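You operate a simulated robot arm through the tools that you are given. There is no shell and no other tool.

Carry out the task below with a simulated two-armed robot. There is one attempt and no reset: what you move stays moved.

JOB
Unload the blow-off box into the CLEAN tray and switch the jet off.
Fine: shut the lid; park the carousel with pocket A at the white pointer. Set down upright: white housing.

Only the result counts: the job must be done as asked and must still hold three seconds after the hand-in. Knocking over, shifting, dropping, spilling or breaking anything else fails it. A push-on lid holds only when it is set on centred and level and pressed home; a screw cap is set on level and turned clockwise until tight.

ROBOT AND FRAMES
Two 7-joint arms with fingered hands on one trunk that stands fixed in place. Base frame: the origin is at the foot of the trunk, x ahead of it, y to its left, z up. Units: m, rad, N and s.
The left shoulder is at [0.081, 0.173, 1.153], the right one opposite. With the tool pointing down near the work surface each hand reaches from about 0.1 to 0.8 m from the base axis, measured 20 degrees to its own side. Payload 3.5 kg a hand.
Tool frame (each hand has its own): the origin (TCP) lies between the finger pads and is the grasp point; the fingertips stand 0.03 m ahead of it; z points along the fingers, y is the line along which they close. Largest opening 0.104 m; the body of the gripper starts 0.035 m behind the TCP. The gripper is a hand of 3 fingers: y runs from the thumb to the fingers, the wrist lies at [-0.015, -0.104, -0.178] in the tool frame, and closing takes about 1.5 s.
Orientation is told as [roll, pitch, yaw] about the base's x, y, z axes, in that order, counted from this pose: with the fingers straight down and the wrist toward the robot, the tool's x, y and z point along [0, 1, 0], [1, 0, 0] and [0, 0, -1] of the base frame.

CONTROLS
- The arms move only by the tool move_arm. It takes "left_rows", "right_rows" or both (then of equal length, played together; a hand with none holds still); each is a list of rows, each a list of 6 numbers: the shift along the tool's x, y, z in m, then the turn, a rotation vector about the tool's x, y, z in rad. In form: [[dx, dy, dz, wx, wy, wz], ...]. A call has 1 to 20 rows; each row is the pose to reach, as a shift and turn from the pose commanded when the call began, along the tool's axes at that moment. "left_gripper" and "right_gripper" are, for a hand that has rows, the finger opening in m, from 0 to 0.104, set as the call begins (left out, the last holds). Each row takes 0.2 s and may step no farther than 0.05 m and 0.15 rad from the row before; otherwise, or with a gripper value out of range, the whole call is refused. Where a pose cannot be reached the arm comes as near as it can. A force on the tool above 90 N (or 10 N above the force at the start of the call, whichever is more), or a blocked arm, ends the call early, and 0.2 s more pass. The fingers move at their own pace (about 0.072 m/s each) and stop on an object; they squeeze with about 27 N. The grip force told is the motor's: it shows also when the fingers shut on nothing. Time passes only in rows, and 0.2 s behind the last, so rows that repeat a pose let the fingers close. The reply holds the time, the measured pose of the TCP, the force on the tool along the base axes, the opening and the grip force, in the units named above and with some noise, with the torque about the TCP (base axes, N m) and any sound that the robot's microphone picked up, and new pictures: "views" is both (left out), scene, wrist or none (wrist: the cameras of the hands that moved).
- Cameras (640 x 400 px; columns grow to the right, rows downward): "scene" is now at [0.1684, -0.049, 1.345]; the picture's right is [-0.52, -0.85, 0.00], its down [-0.35, 0.21, -0.91] and it looks along [0.78, -0.48, -0.41] (base axes); focal length 214 px, centre (320, 200). "left" rides on the left gripper at [-0.064, -0.094, -0.117] in its tool frame; the picture's right is [-0.72, -0.33, 0.61], its down [0.64, -0.65, 0.40] and it looks along [0.27, 0.68, 0.68] (tool axes); focal length 238 px, centre (320, 200). "right" rides on the right gripper at [0.064, -0.094, -0.117] in its tool frame; the picture's right is [-0.72, 0.33, -0.61], its down [-0.64, -0.65, 0.40] and it looks along [-0.27, 0.68, 0.68] (tool axes); focal length 238 px, centre (320, 200). There is no depth. A picture from a camera that has moved, and an enlarged one, comes with that camera's place and axes in the base frame and with its lens.
- lift_body(by): slides the trunk up (or, below 0, down) by that many m; the arms and the scene camera ride with it, the base frame stays. It gives what a move gives, with no picture.
- curl_fingers(index, middle, thumb_bend, thumb_turn, hand): sets how far each is bent, from 0 (flat) to 1 (curled in); at 0.3 the hand is open as for a grip, at 0.7 the pads meet at the TCP. One left out holds its place. A second passes; each finger stops where it meets its share of the squeeze, and holds until it gets a number again. A gripper value or a shape takes the hand back. It gives what a move gives, with no picture; readings hold the bend of each and the force on the fingers (four entries, about 0 where the hand has none), thumb and palm. thumb_turn goes from beside the hand (0) to across from the fingers (1), as for a grip.
- grasp_type(shape, hand): the hand has 3 fingers and takes this shape, open, in about a second: jaw (thumb against the fingers, like two jaws); tri (thumb and two fingers); tip (a fingertip pinch); poke (one finger out to press); point (the index stretched); flat (the hand flat); cup (the hand cupped); fist (a fist). The gripper value then closes the fingers along that shape, each until it touches; the sizes above hold for jaw. It gives what a move gives, with no picture.
- head_to(pan, tilt): turns the head with the scene camera to pan (to the left, within 1.501 rad either way) and tilt (down, from -0.506 to 1.204), counted from straight ahead of the robot. It gives what a move gives, and a new picture of the scene camera.
- enlarge(camera, box): a new picture of the part [left, top, right, bottom] of that camera's present view, enlarged. The clock stands still meanwhile.
- hand_in(): hands the job in; it is judged then, once.

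Nothing tells you positions but the pictures and the camera data. Unless the task says otherwise, let go and move clear before handing in.

The tools are called after "Emit:" as name(argument=value, ...) on one line, values as JSON. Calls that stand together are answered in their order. move_arm: Moves the arms, as the interface text tells. Its arguments: {"type":"object","properties":{"left_rows":{"type":"array","items":{"type":"array","items":{"type":"number"}}},"left_gripper":{"type":"number"},"right_rows":{"type":"array","items":{"type":"array","items":{"type":"number"}}},"right_gripper":{"type":"number"},"views":{"type":"string","enum":["both","scene","wrist","none"]}},"required":[]} The other tools are called the same way: lift_body (by) slides the trunk up or down; grasp_type (shape, hand) gives the hand a shape; curl_fingers (index, middle, thumb_bend, thumb_turn, hand) moves the fingers one by one; head_to (pan, tilt) turns the head that bears the scene camera; enlarge (camera, box) takes an enlarged picture of a part of a camera's view; hand_in () hands the job in.

At the start:

```text
t: 0.0
left_eef_pos: [0.4723, -0.0353, 1.2833]
left_ee_rot: [0.001, 0.001, 0.001]
left_wrist_force: [-0.3, 0.2, 0.1]
left_wrist_torque: [-0.02, 0.02, 0.0]
left_gripper_width: 0.1037
left_finger_force: 0.1
left_shape: jaw
left_bend: [0.3, 0.3, 0.3, 0.98]
left_finger forces: [0.1, 0.1, 0.0, 0.0, 0.1, 0.1]
right_eef_pos: [0.2852, -0.4411, 1.2581]
right_ee_rot: [0.001, 0.0, 0.0]
right_wrist_force: [0.2, 0.1, -1.0]
right_wrist_torque: [-0.06, -0.04, -0.02]
right_gripper_width: 0.1039
right_finger_force: 0.0
right_shape: jaw
right_bend: [0.3, 0.3, 0.3, 0.98]
right_finger forces: [0.0, 0.0, 0.0, 0.0, 0.0, 0.1]
trunk travel left (down, up): [-0.25, 0.504]
head pan, tilt: [-0.548, 0.417]
```

scene: 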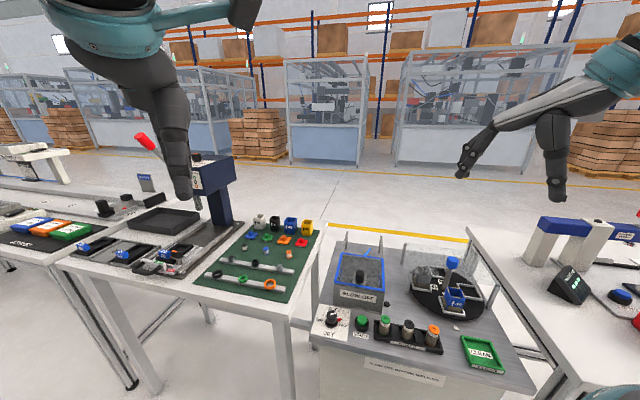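
right: 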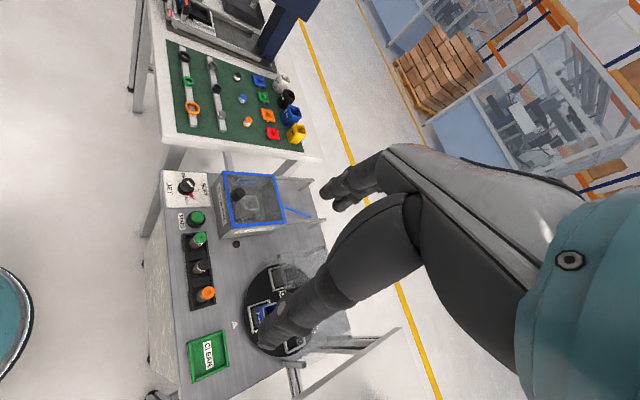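
left: 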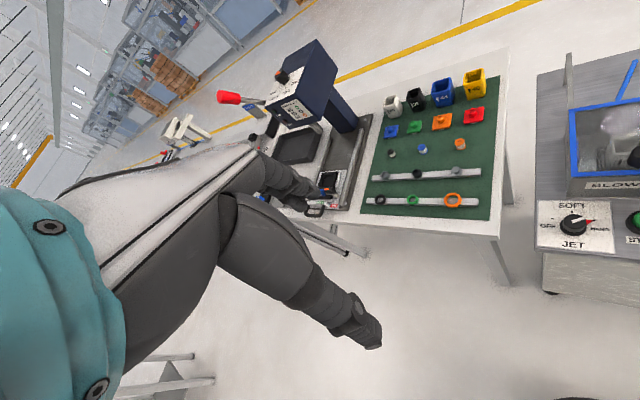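

I see a bench with a blow-off box (blue-rimmed lid), a jet knob, a row of buttons, a carousel and a green CLEAN tray. I'll look closer before moving.

Emit:
enlarge(camera="scene", box=[300, 220, 520, 390])

Emit:
enlarge(camera="right", box=[140, 150, 380, 390])

Emit:
enlarge(camera="scene", box=[310, 290, 420, 360])

Emit:
enlarge(camera="scene", box=[390, 240, 510, 340])

```text
2.35 times, centred on (410, 305) of scene
camera zoom: at [0.1684, -0.049, 1.345], right [-0.52, -0.85, 0.0], down [-0.35, 0.21, -0.91], along [0.78, -0.48, -0.41], focal length 505 px, centre (108, -47)
```

zoom: 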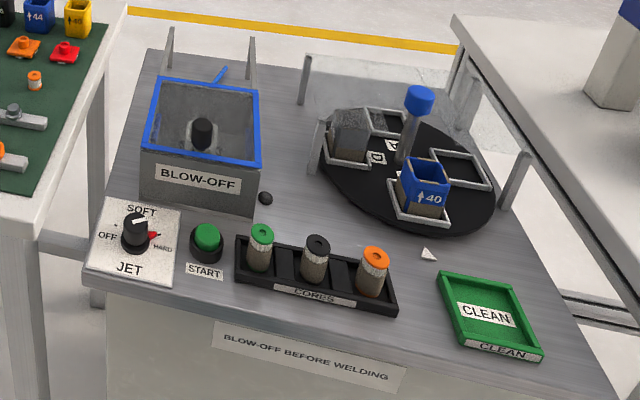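

```text
1.67 times, centred on (260, 270) of right
camera zoom: at [0.1912, -0.3772, 1.375], right [0.33, -0.72, 0.61], down [-0.65, -0.64, -0.41], along [0.68, -0.27, -0.68], focal length 397 px, centre (420, 83)
```

zoom: 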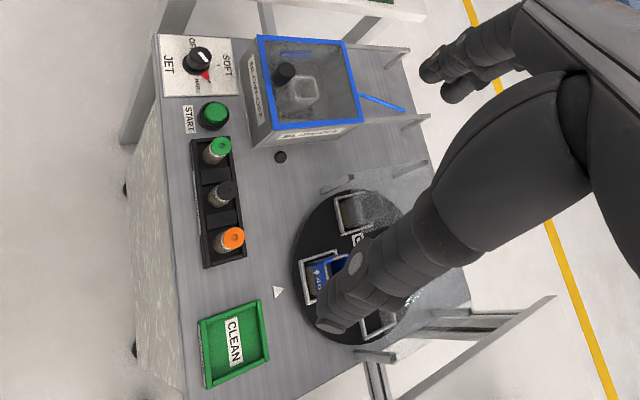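

```text
5.71 times, centred on (365, 325) of scene
camera zoom: at [0.1684, -0.049, 1.345], right [-0.52, -0.85, 0.0], down [-0.35, 0.21, -0.91], along [0.78, -0.48, -0.41], focal length 1226 px, centre (63, -514)
```

zoom: 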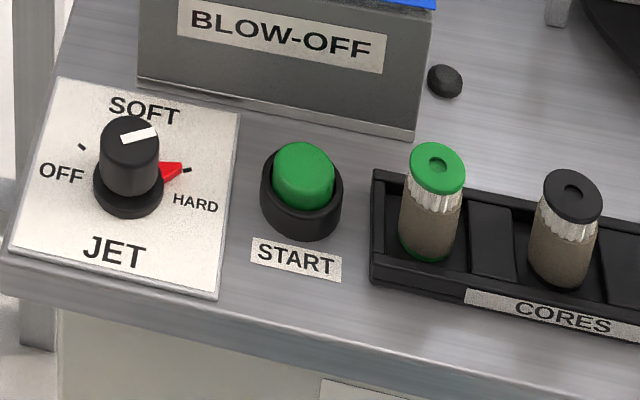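

```text
4.00 times, centred on (450, 290) of scene
camera zoom: at [0.1684, -0.049, 1.345], right [-0.52, -0.85, 0.0], down [-0.35, 0.21, -0.91], along [0.78, -0.48, -0.41], focal length 858 px, centre (-200, -160)
```

zoom: 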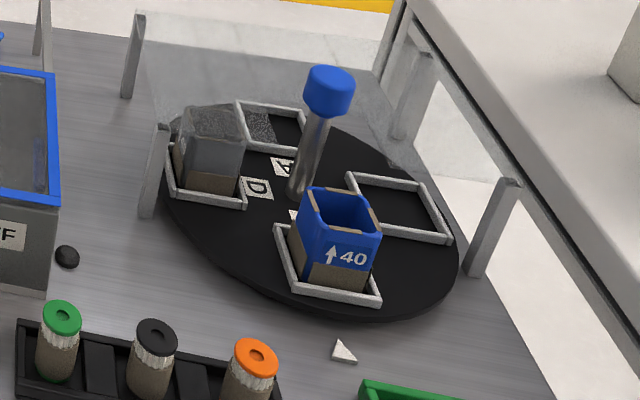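

I see a box with a blue rim and something inside, and the carousel partially behind clear posts. I'll zoom more on the box and the carousel to understand the lid and the pocket letters.

Emit:
enlarge(camera="scene", box=[328, 225, 408, 310])

Emit:
enlarge(camera="right", box=[200, 150, 320, 250])

Emit:
enlarge(camera="right", box=[150, 165, 230, 235])

Emit:
enlarge(camera="left", box=[500, 40, 640, 270])

Emit:
enlarge(camera="scene", box=[405, 245, 465, 290])

```text
4.71 times, centred on (368, 268) of scene
camera zoom: at [0.1684, -0.049, 1.345], right [-0.52, -0.85, 0.0], down [-0.35, 0.21, -0.91], along [0.78, -0.48, -0.41], focal length 1009 px, centre (94, -118)
```

zoom: 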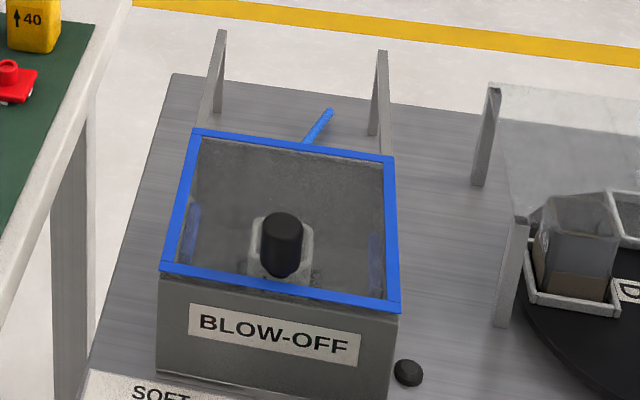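

```text
4.00 times, centred on (260, 200) of right
camera zoom: at [0.1912, -0.3772, 1.375], right [0.33, -0.72, 0.61], down [-0.65, -0.64, -0.41], along [0.68, -0.27, -0.68], focal length 953 px, centre (560, 200)
```

zoom: 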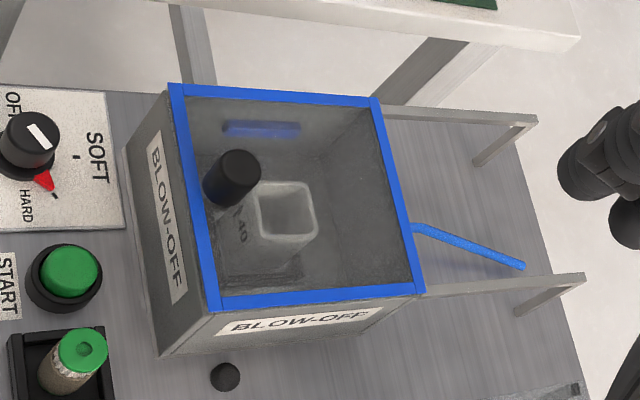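

```text
5.71 times, centred on (190, 200) of right
camera zoom: at [0.1912, -0.3772, 1.375], right [0.33, -0.72, 0.61], down [-0.65, -0.64, -0.41], along [0.68, -0.27, -0.68], focal length 1362 px, centre (1063, 200)
```

zoom: 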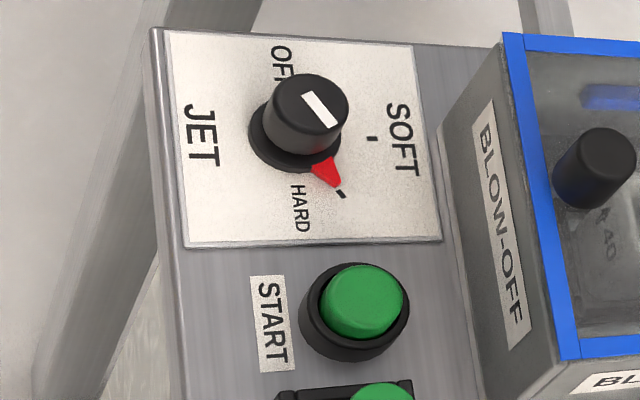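

```text
1.74 times, centred on (570, 155) of left
camera zoom: at [0.3777, -0.0992, 1.3994], right [-0.33, -0.72, -0.61], down [-0.65, 0.64, -0.4], along [0.68, 0.27, -0.68], focal length 414 px, centre (-115, 278)
```

zoom: 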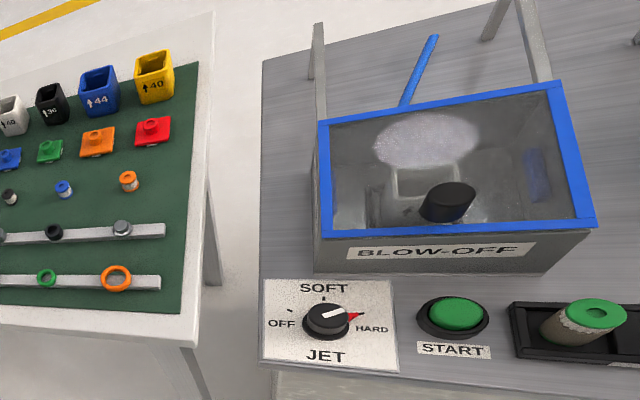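

```text
8.89 times, centred on (435, 268) of scene
camera zoom: at [0.1684, -0.049, 1.345], right [-0.52, -0.85, 0.0], down [-0.35, 0.21, -0.91], along [0.78, -0.48, -0.41], focal length 1906 px, centre (-702, -400)
```

zoom: 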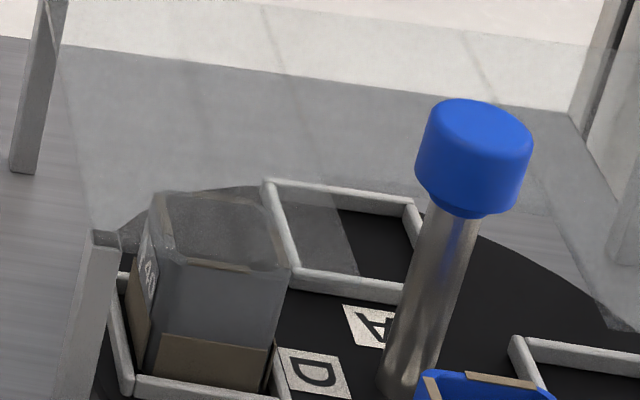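

The lid is clear with a blue rim and a black knob on top. A white housing "40" sits inside. The jet's red pointer is at HARD, and a blue housing occupies the pocket at the white pointer. I'll turn the head to face the bench for a straighter view.

Emit:
head_to(pan=-0.72, tilt=0.85)

```text
t: 0.9
left_eef_pos: [0.4707, -0.035, 1.2835]
left_ee_rot: [0.0, -0.001, -0.001]
left_wrist_force: [0.0, 0.4, 0.7]
left_wrist_torque: [0.0, -0.04, -0.04]
left_gripper_width: 0.1035
left_finger_force: 0.0
left_shape: jaw
left_bend: [0.3, 0.3, 0.3, 0.98]
left_finger forces: [0.1, 0.0, 0.1, 0.0, 0.1, 0.0]
right_eef_pos: [0.2855, -0.4408, 1.2573]
right_ee_rot: [0.002, 0.0, 0.0]
right_wrist_force: [0.2, 0.3, 0.5]
right_wrist_torque: [0.0, -0.04, 0.0]
right_gripper_width: 0.1035
right_finger_force: 0.0
right_shape: jaw
right_bend: [0.3, 0.3, 0.3, 0.98]
right_finger forces: [0.0, 0.0, 0.1, 0.0, 0.0, 0.1]
trunk travel left (down, up): [-0.25, 0.504]
head pan, tilt: [-0.721, 0.85]
camera scene: at [0.1483, -0.0524, 1.3075], right [-0.66, -0.75, 0.0], down [-0.56, 0.5, -0.66], along [0.5, -0.44, -0.75], focal length 214 px, centre (320, 200)
```

scene: 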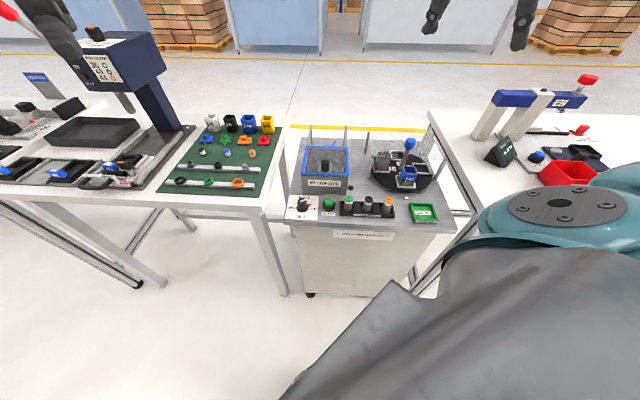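

Emit:
enlarge(camera="scene", box=[280, 120, 460, 235])

Emit:
enlarge(camera="scene", box=[360, 125, 445, 195])

Emit:
enlarge(camera="scene", box=[285, 120, 365, 190])

Emit:
enlarge(camera="scene", box=[280, 180, 350, 225])

```text
3.48 times, centred on (370, 178) of scene
camera zoom: at [0.1483, -0.0524, 1.3075], right [-0.66, -0.75, 0.0], down [-0.56, 0.5, -0.66], along [0.5, -0.44, -0.75], focal length 746 px, centre (146, 278)
```

zoom: 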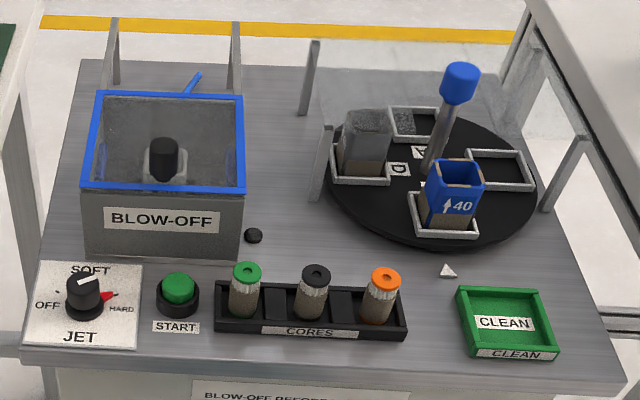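

```text
5.71 times, centred on (402, 160) of scene
camera zoom: at [0.1483, -0.0524, 1.3075], right [-0.66, -0.75, 0.0], down [-0.56, 0.5, -0.66], along [0.5, -0.44, -0.75], focal length 1226 px, centre (-151, 429)
```

zoom: 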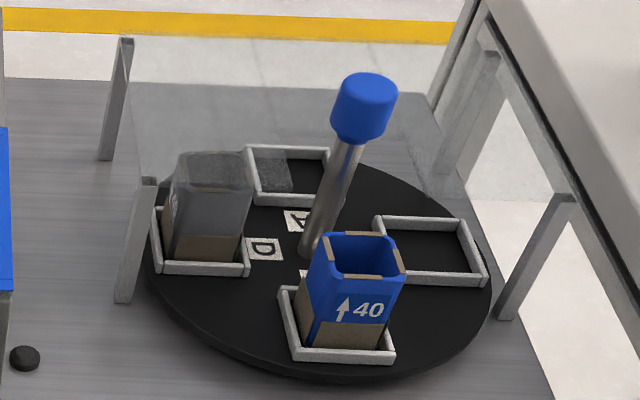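

```text
5.71 times, centred on (325, 155) of scene
camera zoom: at [0.1483, -0.0524, 1.3075], right [-0.66, -0.75, 0.0], down [-0.56, 0.5, -0.66], along [0.5, -0.44, -0.75], focal length 1226 px, centre (291, 457)
```

zoom: 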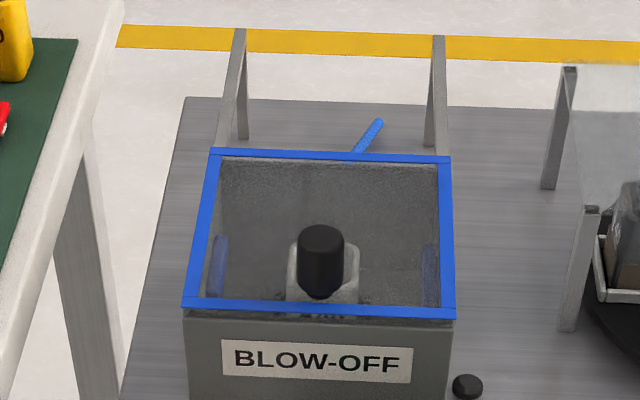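

```text
8.89 times, centred on (315, 202) of scene
camera zoom: at [0.1483, -0.0524, 1.3075], right [-0.66, -0.75, 0.0], down [-0.56, 0.5, -0.66], along [0.5, -0.44, -0.75], focal length 1906 px, centre (364, 178)
```

zoom: 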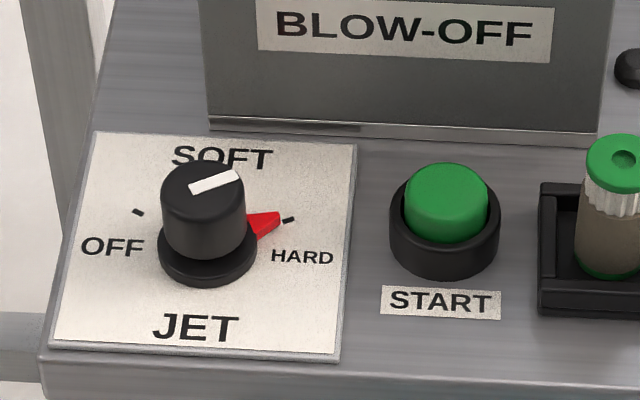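

The bench is turned about 45° to the robot's right. I take the jet knob to be near (0.49, -0.28, 0.81), the box centre near (0.544, -0.425) with its top at z about 0.88, and the carousel post near (0.40, -0.645). The lid looks like it slides back on two rails. I'll move the left arm aside and bring the right hand above the jet knob to look.

Emit:
move_arm(right_rows=[[0.02, 0.025, 0.02, 0, 0, 0], [0.04, 0.05, 0.04, 0, 0, 0], [0.06, 0.075, 0.06, 0, 0, 0.1], [0.08, 0.1, 0.08, 0, 0, 0.2], [0.1, 0.125, 0.1, 0, 0, 0.3], [0.12, 0.15, 0.12, 0, 0, 0.4], [0.135, 0.17, 0.15, 0, 0, 0.5], [0.15, 0.19, 0.18, 0, 0, 0.6], [0.161, 0.205, 0.21, 0, 0, 0.7], [0.161, 0.205, 0.24, 0, 0, 0.785]], left_rows=[[0.02, 0, 0, 0, 0, 0], [0.04, 0, 0, 0, 0, 0], [0.06, 0, 0, 0, 0, 0], [0.08, 0, 0, 0, 0, 0], [0.1, 0, 0, 0, 0, 0], [0.12, 0, 0, 0, 0, 0], [0.14, 0, 0, 0, 0, 0], [0.16, 0, 0, 0, 0, 0], [0.18, 0, 0, 0, 0, 0], [0.2, 0, 0, 0, 0, 0]], views="both")

```text
t: 3.1
left_eef_pos: [0.4718, 0.1639, 1.283]
left_ee_rot: [-0.001, 0.002, 0.0]
left_wrist_force: [0.1, 0.2, -0.1]
left_wrist_torque: [-0.04, 0.0, 0.01]
left_gripper_width: 0.1038
left_finger_force: 0.1
left_shape: jaw
left_bend: [0.3, 0.3, 0.3, 0.98]
left_finger forces: [0.1, 0.0, 0.0, 0.0, 0.0, 0.1]
right_eef_pos: [0.4903, -0.2807, 1.0172]
right_ee_rot: [0.001, 0.0, -0.786]
right_wrist_force: [0.2, -0.8, 0.6]
right_wrist_torque: [-0.04, 0.05, -0.01]
right_gripper_width: 0.1036
right_finger_force: 0.1
right_shape: jaw
right_bend: [0.3, 0.3, 0.3, 0.98]
right_finger forces: [0.0, 0.0, 0.0, 0.1, 0.1, 0.0]
trunk travel left (down, up): [-0.25, 0.504]
head pan, tilt: [-0.721, 0.85]
camera scene: at [0.1485, -0.052, 1.3074], right [-0.66, -0.75, 0.0], down [-0.56, 0.5, -0.66], along [0.5, -0.44, -0.75], focal length 214 px, centre (320, 200)
camera right: at [0.4691, -0.1681, 1.135], right [-0.28, -0.74, 0.61], down [-0.91, 0.01, -0.4], along [0.29, -0.67, -0.68], focal length 238 px, centre (320, 200)
camera left: at [0.3782, 0.1012, 1.3995], right [-0.33, -0.72, -0.61], down [-0.65, 0.64, -0.4], along [0.68, 0.27, -0.68], focal length 238 px, centre (320, 200)
```

scene: 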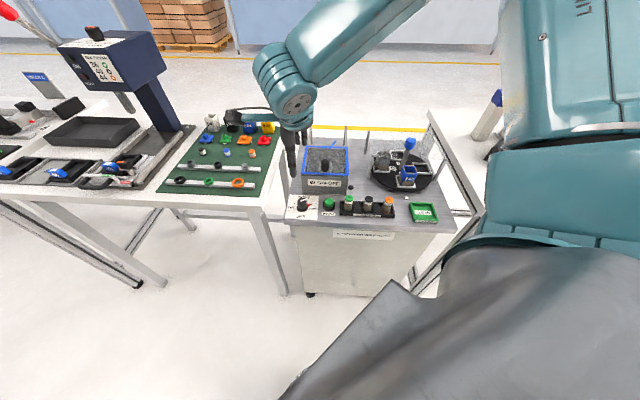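
right: 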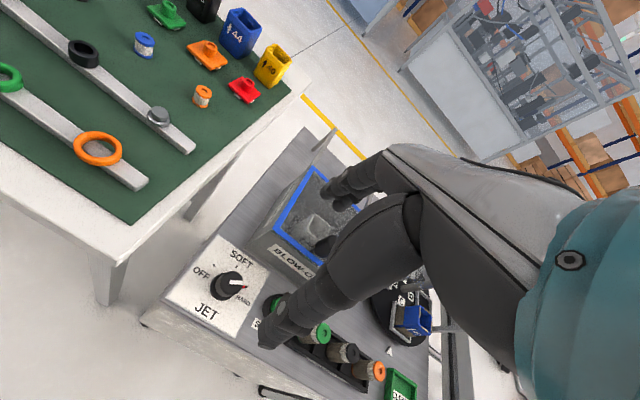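
left: 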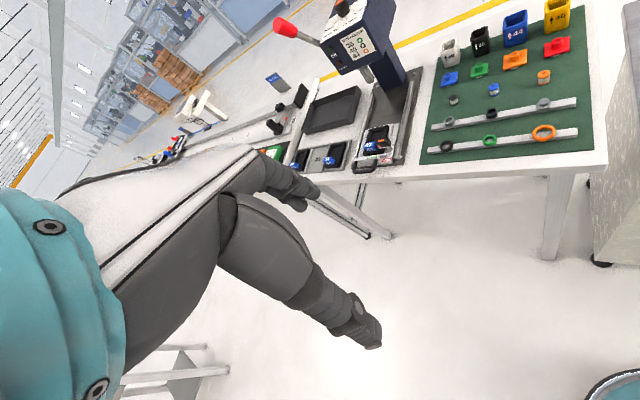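

Emit:
enlarge(camera="right", box=[140, 220, 300, 340])

Emit:
enlarge(camera="right", box=[230, 110, 390, 290])

```text
3.33 times, centred on (220, 280) of right
camera zoom: at [0.4691, -0.1681, 1.135], right [-0.28, -0.74, 0.61], down [-0.91, 0.01, -0.4], along [0.29, -0.67, -0.68], focal length 794 px, centre (653, -67)
```

zoom: 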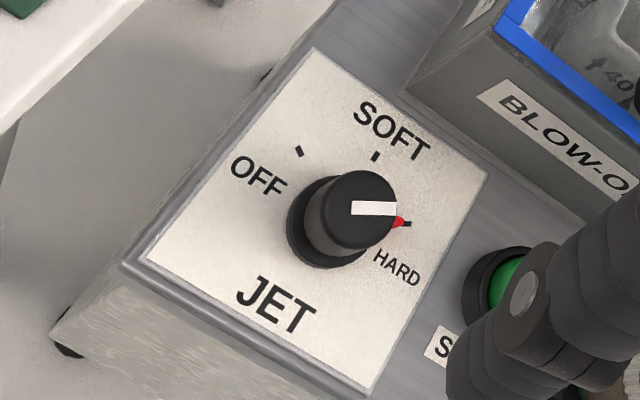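

```text
2.22 times, centred on (310, 200) of right
camera zoom: at [0.4691, -0.1681, 1.135], right [-0.28, -0.74, 0.61], down [-0.91, 0.01, -0.4], along [0.29, -0.67, -0.68], focal length 530 px, centre (342, 200)
```

zoom: 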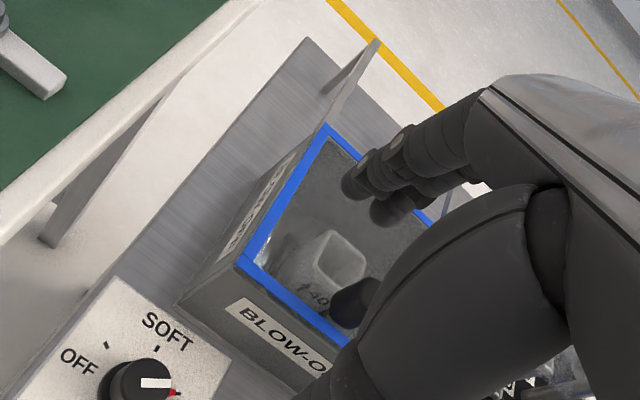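

The right hand reaches above the jet knob at yaw -45°, and the knob centre comes out at about (0.489, -0.281). OFF is about 120° counter-clockwise from HARD. I'll narrow the fingers, turn to yaw -75° and come down to hover over the knob.

Emit:
move_arm(right_rows=[[0, 0, 0.02, 0, 0, 0.13], [-0.001, 0, 0.04, 0, 0, 0.26], [-0.001, 0, 0.06, 0, 0, 0.39], [-0.001, 0, 0.08, 0, 0, 0.524], [-0.001, 0, 0.1, 0, 0, 0.524], [-0.001, 0, 0.115, 0, 0, 0.524]], right_gripper=0.06, views="both")

```text
t: 4.5
left_eef_pos: [0.4711, 0.163, 1.2824]
left_ee_rot: [0.001, 0.002, 0.0]
left_wrist_force: [-0.5, -0.1, -0.5]
left_wrist_torque: [0.03, 0.01, -0.03]
left_gripper_width: 0.1037
left_finger_force: 0.0
left_shape: jaw
left_bend: [0.3, 0.3, 0.3, 0.98]
left_finger forces: [0.0, 0.0, 0.0, 0.0, 0.0, 0.0]
right_eef_pos: [0.4884, -0.2804, 0.9022]
right_ee_rot: [0.001, 0.001, -1.31]
right_wrist_force: [-0.8, 0.9, -0.1]
right_wrist_torque: [0.02, -0.02, -0.06]
right_gripper_width: 0.0604
right_finger_force: 0.1
right_shape: jaw
right_bend: [0.74, 0.41, 0.66, 1.0]
right_finger forces: [0.0, 0.0, 0.0, 0.0, 0.0, 0.1]
trunk travel left (down, up): [-0.25, 0.504]
head pan, tilt: [-0.721, 0.85]
camera scene: at [0.1484, -0.0525, 1.3074], right [-0.66, -0.75, 0.0], down [-0.56, 0.5, -0.66], along [0.5, -0.44, -0.75], focal length 214 px, centre (320, 200)
camera right: at [0.5271, -0.1728, 1.0199], right [-0.61, -0.5, 0.61], down [-0.79, 0.47, -0.4], along [-0.08, -0.73, -0.68], focal length 238 px, centre (320, 200)
```

scene: 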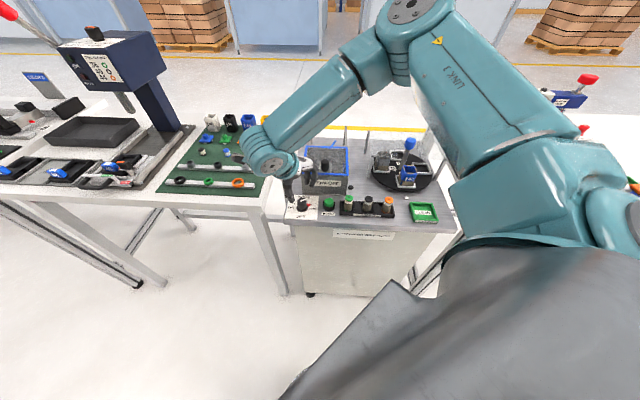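
right: 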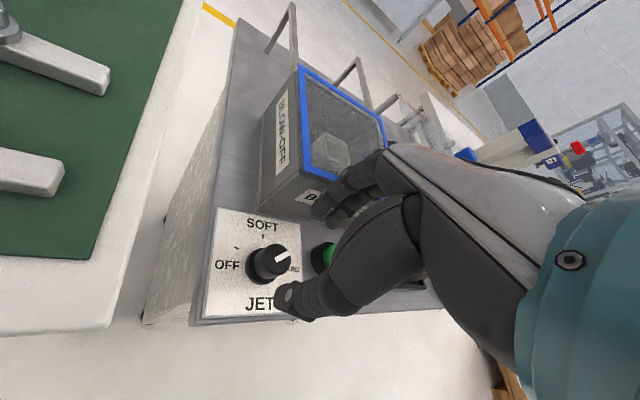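

Emit:
enlarge(camera="right", box=[200, 180, 360, 330])

Emit:
enlarge(camera="scene", box=[270, 150, 350, 225])

```text
2.67 times, centred on (280, 255) of right
camera zoom: at [0.5271, -0.1728, 1.0199], right [-0.61, -0.5, 0.61], down [-0.79, 0.47, -0.4], along [-0.08, -0.73, -0.68], focal length 636 px, centre (427, 53)
```

zoom: 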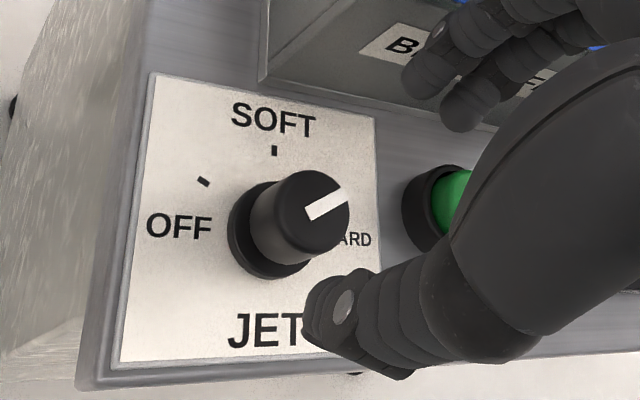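

```text
5.33 times, centred on (310, 188) of scene
camera zoom: at [0.1484, -0.0525, 1.3074], right [-0.66, -0.75, 0.0], down [-0.56, 0.5, -0.66], along [0.5, -0.44, -0.75], focal length 1144 px, centre (373, 267)
```

zoom: 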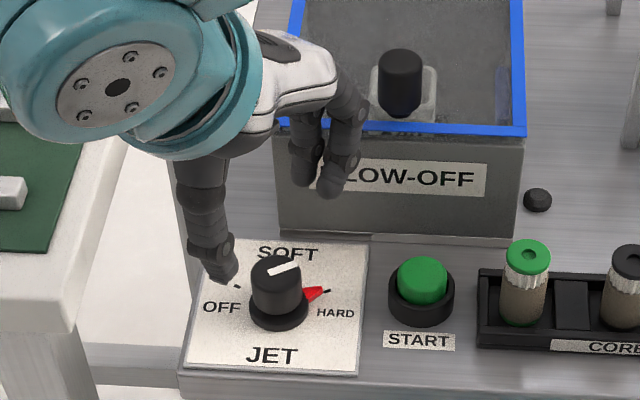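

The hand is aligned over the knob: thumb on the near side, fingers toward the box with about 2 cm to spare. I'll go down slowly and close on the knob.

Emit:
move_arm(right_rows=[[0, 0, 0.02, 0, 0, 0], [0, 0, 0.035, 0, 0, 0], [0, 0, 0.045, 0, 0, 0], [0, 0, 0.05, 0, 0, 0]], views="both")

```text
t: 5.5
left_eef_pos: [0.4716, 0.163, 1.2835]
left_ee_rot: [0.0, 0.0, 0.0]
left_wrist_force: [-0.1, -0.7, 0.5]
left_wrist_torque: [-0.01, 0.01, 0.0]
left_gripper_width: 0.1036
left_finger_force: 0.0
left_shape: jaw
left_bend: [0.3, 0.3, 0.3, 0.98]
left_finger forces: [0.0, 0.0, 0.0, 0.0, 0.0, 0.0]
right_eef_pos: [0.4885, -0.2821, 0.8547]
right_ee_rot: [0.002, 0.004, -1.309]
right_wrist_force: [-0.1, -0.1, -1.3]
right_wrist_torque: [-0.01, 0.01, 0.02]
right_gripper_width: 0.0604
right_finger_force: 0.0
right_shape: jaw
right_bend: [0.74, 0.41, 0.66, 1.0]
right_finger forces: [0.0, 0.1, 0.0, 0.0, 0.0, 0.0]
right hand out of reach, approached as far as the arm can: row 4
trunk travel left (down, up): [-0.25, 0.504]
head pan, tilt: [-0.721, 0.85]
camera scene: at [0.1482, -0.0524, 1.3075], right [-0.66, -0.75, 0.0], down [-0.56, 0.5, -0.66], along [0.5, -0.44, -0.75], focal length 214 px, centre (320, 200)
camera right: at [0.5259, -0.1755, 0.9727], right [-0.61, -0.5, 0.61], down [-0.79, 0.47, -0.4], along [-0.08, -0.73, -0.68], focal length 238 px, centre (320, 200)
```

scene: 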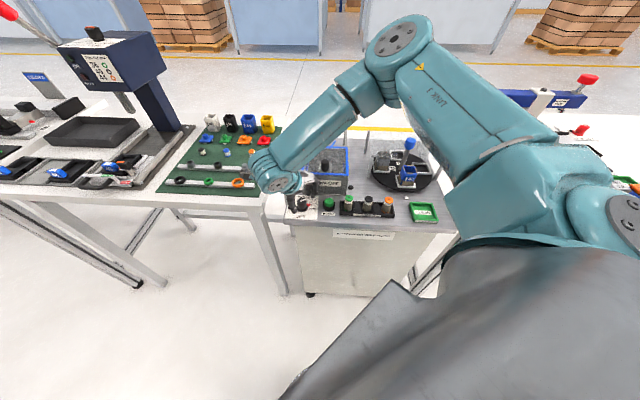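
right: 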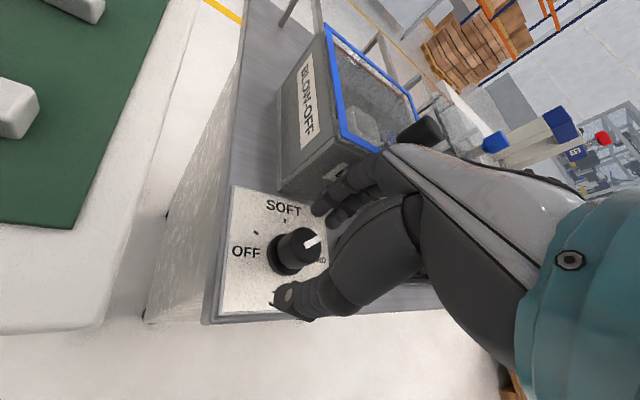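

Emit:
enlarge(camera="right", box=[230, 180, 370, 330])

Emit:
enlarge(camera="scene", box=[260, 150, 340, 225])

```text
2.67 times, centred on (300, 255) of right
camera zoom: at [0.5259, -0.1755, 0.9727], right [-0.61, -0.5, 0.61], down [-0.79, 0.47, -0.4], along [-0.08, -0.73, -0.68], focal length 636 px, centre (373, 53)
```

zoom: 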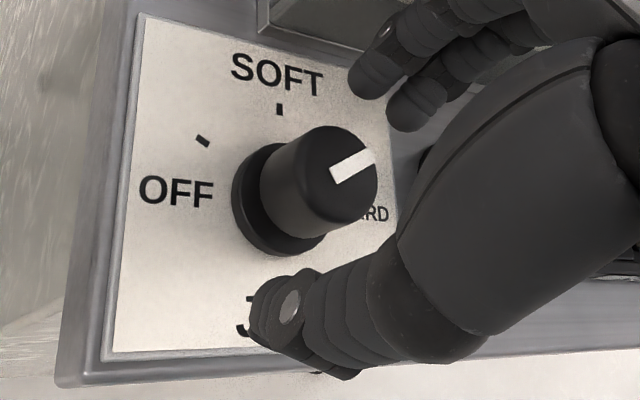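

```text
5.33 times, centred on (300, 188) of scene
camera zoom: at [0.1482, -0.0524, 1.3075], right [-0.66, -0.75, 0.0], down [-0.56, 0.5, -0.66], along [0.5, -0.44, -0.75], focal length 1144 px, centre (427, 267)
```

zoom: 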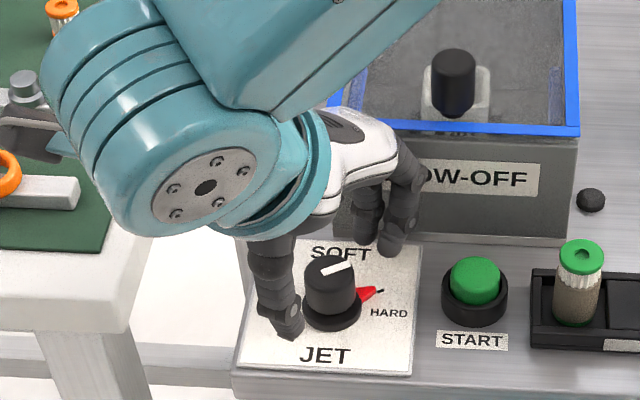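

The fingers straddle the knob well. I'll close on it here.

Emit:
move_arm(right_rows=[[0, 0, 0, 0, 0, 0], [0, 0, 0, 0, 0, 0], [0, 0, 0, 0, 0, 0], [0, 0, 0, 0, 0, 0]], right_gripper=0.0, views="both")

```text
t: 6.5
left_eef_pos: [0.4733, 0.1643, 1.2832]
left_ee_rot: [0.0, 0.001, 0.001]
left_wrist_force: [0.0, -0.3, 0.2]
left_wrist_torque: [0.02, 0.0, -0.02]
left_gripper_width: 0.1034
left_finger_force: 0.0
left_shape: jaw
left_bend: [0.3, 0.3, 0.3, 0.98]
left_finger forces: [0.0, 0.0, 0.1, 0.0, 0.0, 0.0]
right_eef_pos: [0.4877, -0.2828, 0.855]
right_ee_rot: [-0.001, 0.004, -1.308]
right_wrist_force: [-0.8, 0.0, -2.3]
right_wrist_torque: [0.01, 0.03, 0.02]
right_gripper_width: 0.0184
right_finger_force: 26.9
right_shape: jaw
right_bend: [0.73, 0.65, 0.74, 1.0]
right_finger forces: [15.7, 7.1, 0.1, 0.0, 23.5, 0.0]
trunk travel left (down, up): [-0.25, 0.504]
head pan, tilt: [-0.721, 0.85]
camera scene: at [0.1483, -0.0524, 1.3074], right [-0.66, -0.75, 0.0], down [-0.56, 0.5, -0.66], along [0.5, -0.44, -0.75], focal length 214 px, centre (320, 200)
camera right: at [0.5258, -0.1755, 0.9725], right [-0.61, -0.5, 0.61], down [-0.79, 0.47, -0.4], along [-0.08, -0.73, -0.68], focal length 238 px, centre (320, 200)
```

scene: 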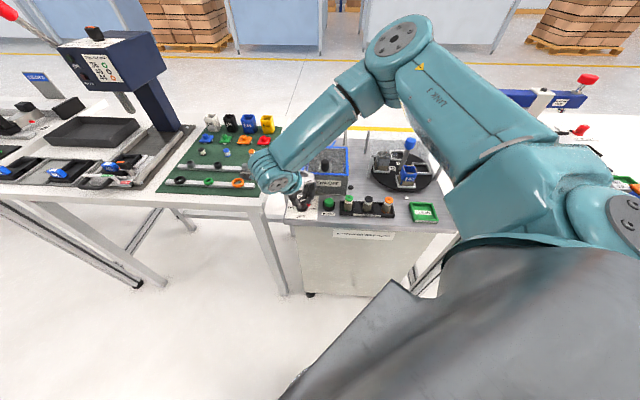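
right: 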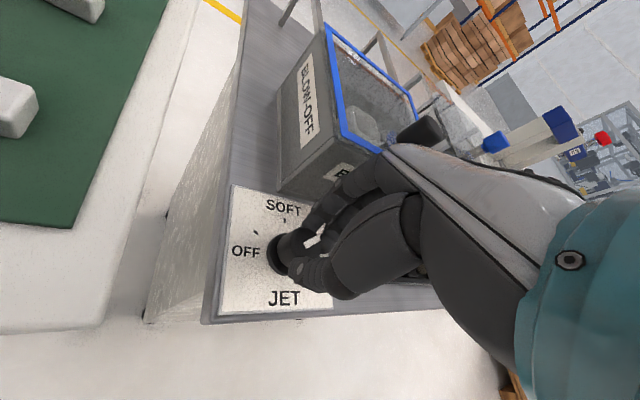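

The knob is gripped. I'll turn it counter-clockwise about 60° to begin.

Emit:
move_arm(right_rows=[[0, 0, 0, 0, 0, -0.13], [0, 0, 0, 0, 0, -0.26], [0, 0, 0, 0, 0, -0.39], [0, 0, 0, 0, 0, -0.52], [0, 0, 0, 0, 0, -0.65], [0, 0, 0, 0, 0, -0.78], [0, 0, 0, 0, 0, -0.91], [0, 0, 0, 0, 0, -1.05]], views="both")

```text
t: 8.3
left_eef_pos: [0.4721, 0.1631, 1.2836]
left_ee_rot: [0.001, -0.001, 0.001]
left_wrist_force: [0.1, -0.1, -0.7]
left_wrist_torque: [0.05, 0.01, -0.02]
left_gripper_width: 0.1034
left_finger_force: 0.1
left_shape: jaw
left_bend: [0.3, 0.3, 0.3, 0.98]
left_finger forces: [0.1, 0.1, 0.0, 0.1, 0.1, 0.0]
right_eef_pos: [0.4885, -0.2844, 0.8544]
right_ee_rot: [0.0, -0.001, -0.257]
right_wrist_force: [5.4, -10.7, 1.0]
right_wrist_torque: [-0.28, -0.27, -0.03]
right_gripper_width: 0.018
right_finger_force: 27.2
right_shape: jaw
right_bend: [0.73, 0.64, 0.75, 1.0]
right_finger forces: [19.4, 13.2, 0.0, 0.0, 21.7, 0.0]
trunk travel left (down, up): [-0.25, 0.504]
head pan, tilt: [-0.721, 0.85]
camera scene: at [0.1488, -0.0535, 1.3074], right [-0.66, -0.75, 0.0], down [-0.56, 0.5, -0.66], along [0.5, -0.43, -0.75], focal length 214 px, centre (320, 200)
camera right: at [0.4142, -0.1984, 0.972], right [0.13, -0.78, 0.61], down [-0.79, -0.45, -0.41], along [0.59, -0.43, -0.68], focal length 238 px, centre (320, 200)
```

scene: 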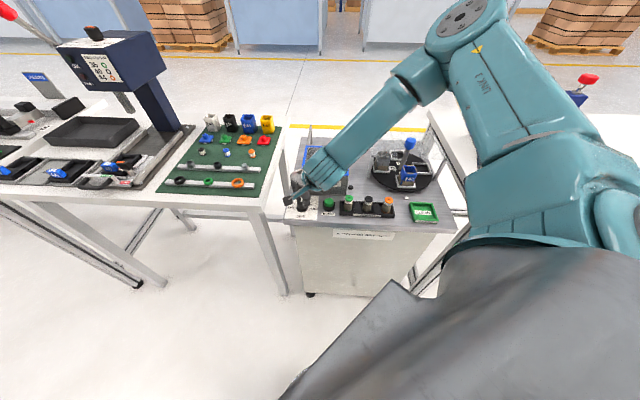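
right: 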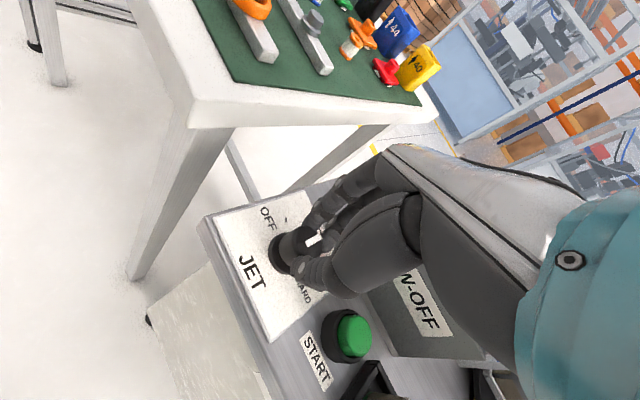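

The knob is turning with the hand; the view shows the white mark moving with the grip. I'll turn it the rest of the way to OFF.

Emit:
move_arm(right_rows=[[-0.001, 0.001, 0, 0, 0, -0.13], [-0.0015, 0.001, 0, 0, 0, -0.26], [-0.0015, 0.001, 0, 0, 0, -0.39], [-0.0015, 0.001, 0, 0, 0, -0.52], [-0.0015, 0.001, 0, 0, 0, -0.65], [-0.0015, 0.001, 0, 0, 0, -0.78], [-0.0015, 0.001, 0, 0, 0, -0.91], [-0.0015, 0.001, 0, 0, 0, -1.04]], views="both")

```text
t: 10.1
left_eef_pos: [0.4733, 0.1625, 1.2818]
left_ee_rot: [0.001, 0.002, 0.001]
left_wrist_force: [0.9, -0.6, 0.0]
left_wrist_torque: [-0.01, -0.02, 0.07]
left_gripper_width: 0.1034
left_finger_force: 0.1
left_shape: jaw
left_bend: [0.3, 0.3, 0.3, 0.98]
left_finger forces: [0.1, 0.0, 0.0, 0.1, 0.1, 0.1]
right_eef_pos: [0.4899, -0.2857, 0.854]
right_ee_rot: [-0.001, 0.001, 0.779]
right_wrist_force: [17.8, -2.0, 1.0]
right_wrist_torque: [0.08, -0.56, -0.15]
right_gripper_width: 0.0179
right_finger_force: 26.8
right_shape: jaw
right_bend: [0.73, 0.63, 0.75, 1.0]
right_finger forces: [20.3, 15.8, 0.1, 0.0, 20.6, 0.0]
trunk travel left (down, up): [-0.25, 0.504]
head pan, tilt: [-0.721, 0.85]
camera scene: at [0.15, -0.0526, 1.3073], right [-0.66, -0.75, 0.0], down [-0.57, 0.5, -0.66], along [0.49, -0.44, -0.75], focal length 214 px, centre (320, 200)
camera right: at [0.3791, -0.3065, 0.972], right [0.74, -0.28, 0.61], down [-0.01, -0.91, -0.4], along [0.68, 0.29, -0.68], focal length 238 px, centre (320, 200)
```

scene: 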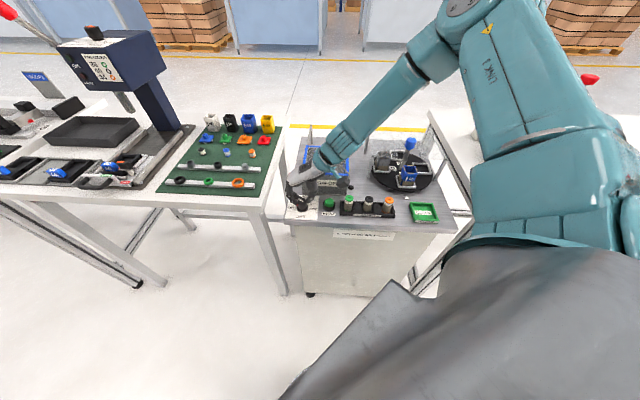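
right: 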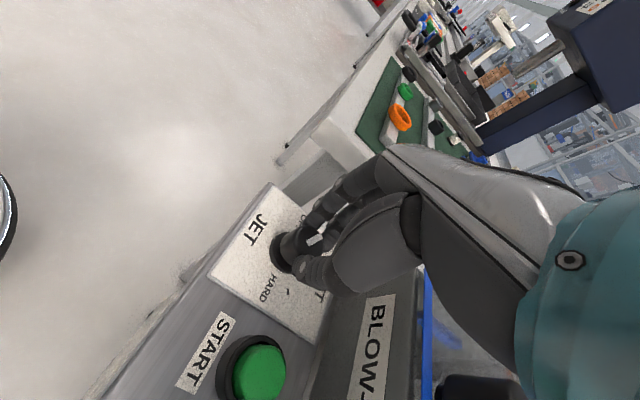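

Emit:
enlarge(camera="right", box=[200, 170, 360, 330])

Emit:
enlarge(camera="scene", box=[260, 130, 370, 225])

```text
2.50 times, centred on (280, 250) of right
camera zoom: at [0.3791, -0.3065, 0.972], right [0.74, -0.28, 0.61], down [-0.01, -0.91, -0.4], along [0.68, 0.29, -0.68], focal length 596 px, centre (420, 75)
```

zoom: 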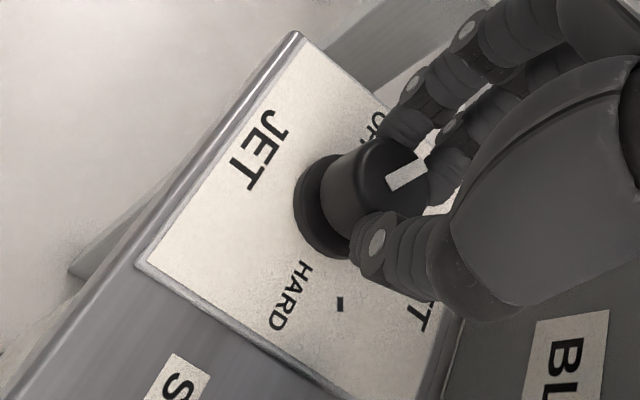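

```text
4.21 times, centred on (315, 178) of scene
camera zoom: at [0.15, -0.0526, 1.3073], right [-0.66, -0.75, 0.0], down [-0.57, 0.5, -0.66], along [0.49, -0.44, -0.75], focal length 903 px, centre (341, 295)
```

zoom: 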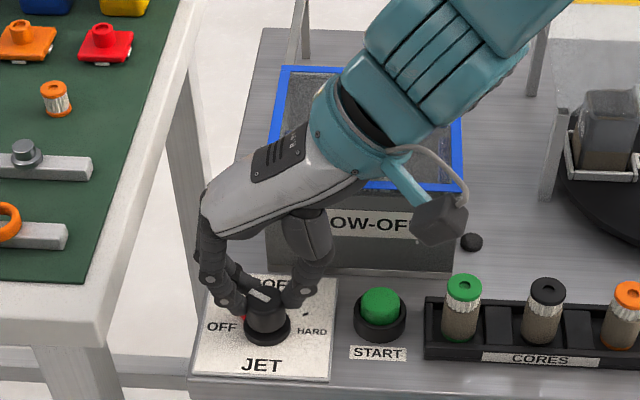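

The red pointer seems to be near OFF now. I'll open the fingers a little and rise straight up to see the result.

Emit:
move_arm(right_rows=[[0, 0, 0, 0, 0, 0], [0, 0, 0, 0, 0, 0], [0, 0, -0.03, 0, 0, 0], [0, 0, -0.07, 0, 0, 0], [0, 0, -0.11, 0, 0, 0], [0, 0, -0.15, 0, 0, 0]], right_gripper=0.06, views="both")

```text
t: 11.5
left_eef_pos: [0.4714, 0.1644, 1.2831]
left_ee_rot: [0.0, -0.003, -0.001]
left_wrist_force: [-0.7, -0.3, -0.2]
left_wrist_torque: [0.01, 0.01, 0.05]
left_gripper_width: 0.1035
left_finger_force: 0.2
left_shape: jaw
left_bend: [0.3, 0.3, 0.3, 0.98]
left_finger forces: [0.0, 0.0, 0.0, 0.1, 0.0, 0.0]
right_eef_pos: [0.487, -0.2847, 1.0064]
right_ee_rot: [0.001, 0.0, 0.782]
right_wrist_force: [0.6, 0.1, -0.4]
right_wrist_torque: [0.02, -0.01, 0.0]
right_gripper_width: 0.0597
right_finger_force: 0.1
right_shape: jaw
right_bend: [0.74, 0.42, 0.66, 1.0]
right_finger forces: [0.1, 0.1, 0.0, 0.1, 0.1, 0.0]
trunk travel left (down, up): [-0.25, 0.504]
head pan, tilt: [-0.721, 0.85]
camera scene: at [0.1478, -0.0521, 1.3076], right [-0.66, -0.75, 0.0], down [-0.56, 0.5, -0.66], along [0.5, -0.44, -0.75], focal length 214 px, centre (320, 200)
camera right: at [0.3758, -0.3057, 1.1233], right [0.74, -0.28, 0.61], down [-0.01, -0.91, -0.4], along [0.67, 0.29, -0.68], focal length 238 px, centre (320, 200)
```

scene: 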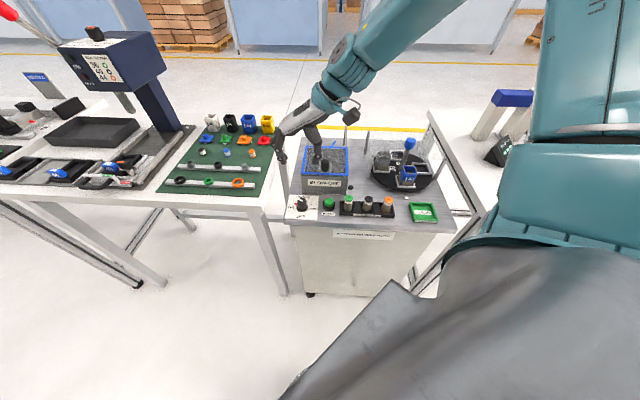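
right: 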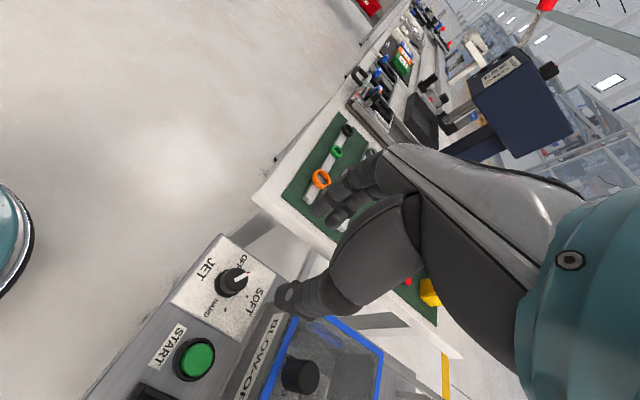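

Emit:
enlarge(camera="right", box=[160, 225, 290, 345])

Emit:
enlarge(camera="scene", box=[280, 185, 350, 225])

Emit:
enlarge(camera="right", box=[230, 290, 400, 400])

Emit:
enlarge(camera="scene", box=[360, 120, 450, 200])

```text
3.33 times, centred on (225, 285) of right
camera zoom: at [0.3758, -0.3057, 1.1233], right [0.74, -0.28, 0.61], down [-0.01, -0.91, -0.4], along [0.67, 0.29, -0.68], focal length 794 px, centre (637, -83)
```

zoom: 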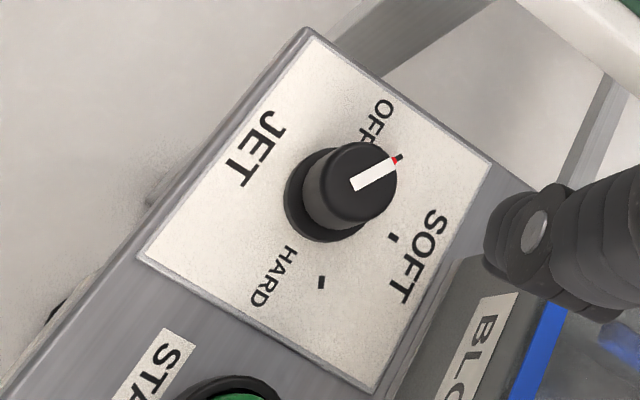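

```text
9.14 times, centred on (315, 205) of scene
camera zoom: at [0.1478, -0.0521, 1.3076], right [-0.66, -0.75, 0.0], down [-0.56, 0.5, -0.66], along [0.5, -0.44, -0.75], focal length 1961 px, centre (366, 154)
```

zoom: 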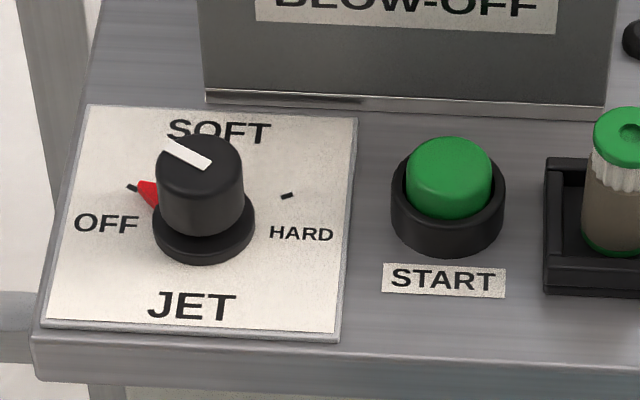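

```text
3.64 times, centred on (315, 345) of right
camera zoom: at [0.3758, -0.3057, 1.1233], right [0.74, -0.28, 0.61], down [-0.01, -0.91, -0.4], along [0.67, 0.29, -0.68], focal length 867 px, centre (338, -327)
```

zoom: 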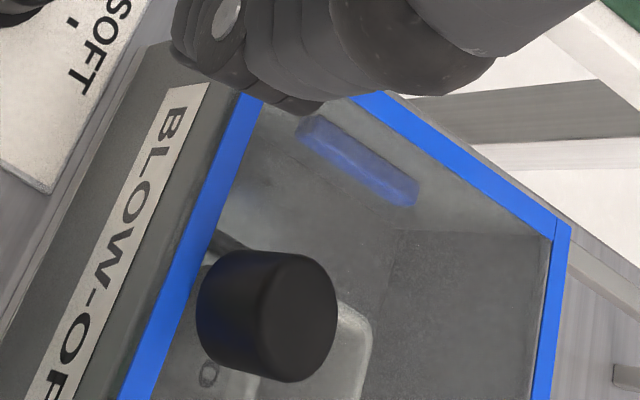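

```text
5.00 times, centred on (405, 160) of scene
camera zoom: at [0.1478, -0.0521, 1.3076], right [-0.66, -0.75, 0.0], down [-0.56, 0.5, -0.66], along [0.5, -0.44, -0.75], focal length 1072 px, centre (-105, 400)
```

zoom: 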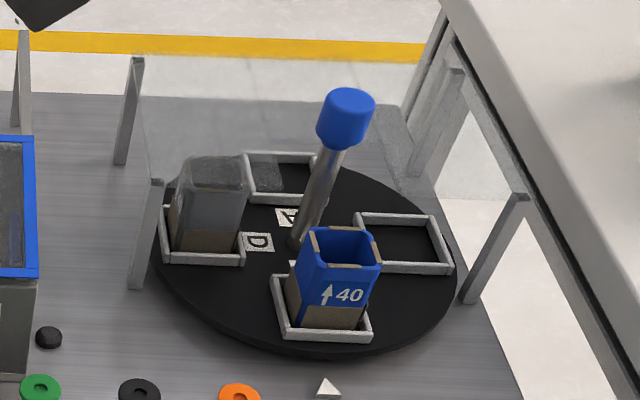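

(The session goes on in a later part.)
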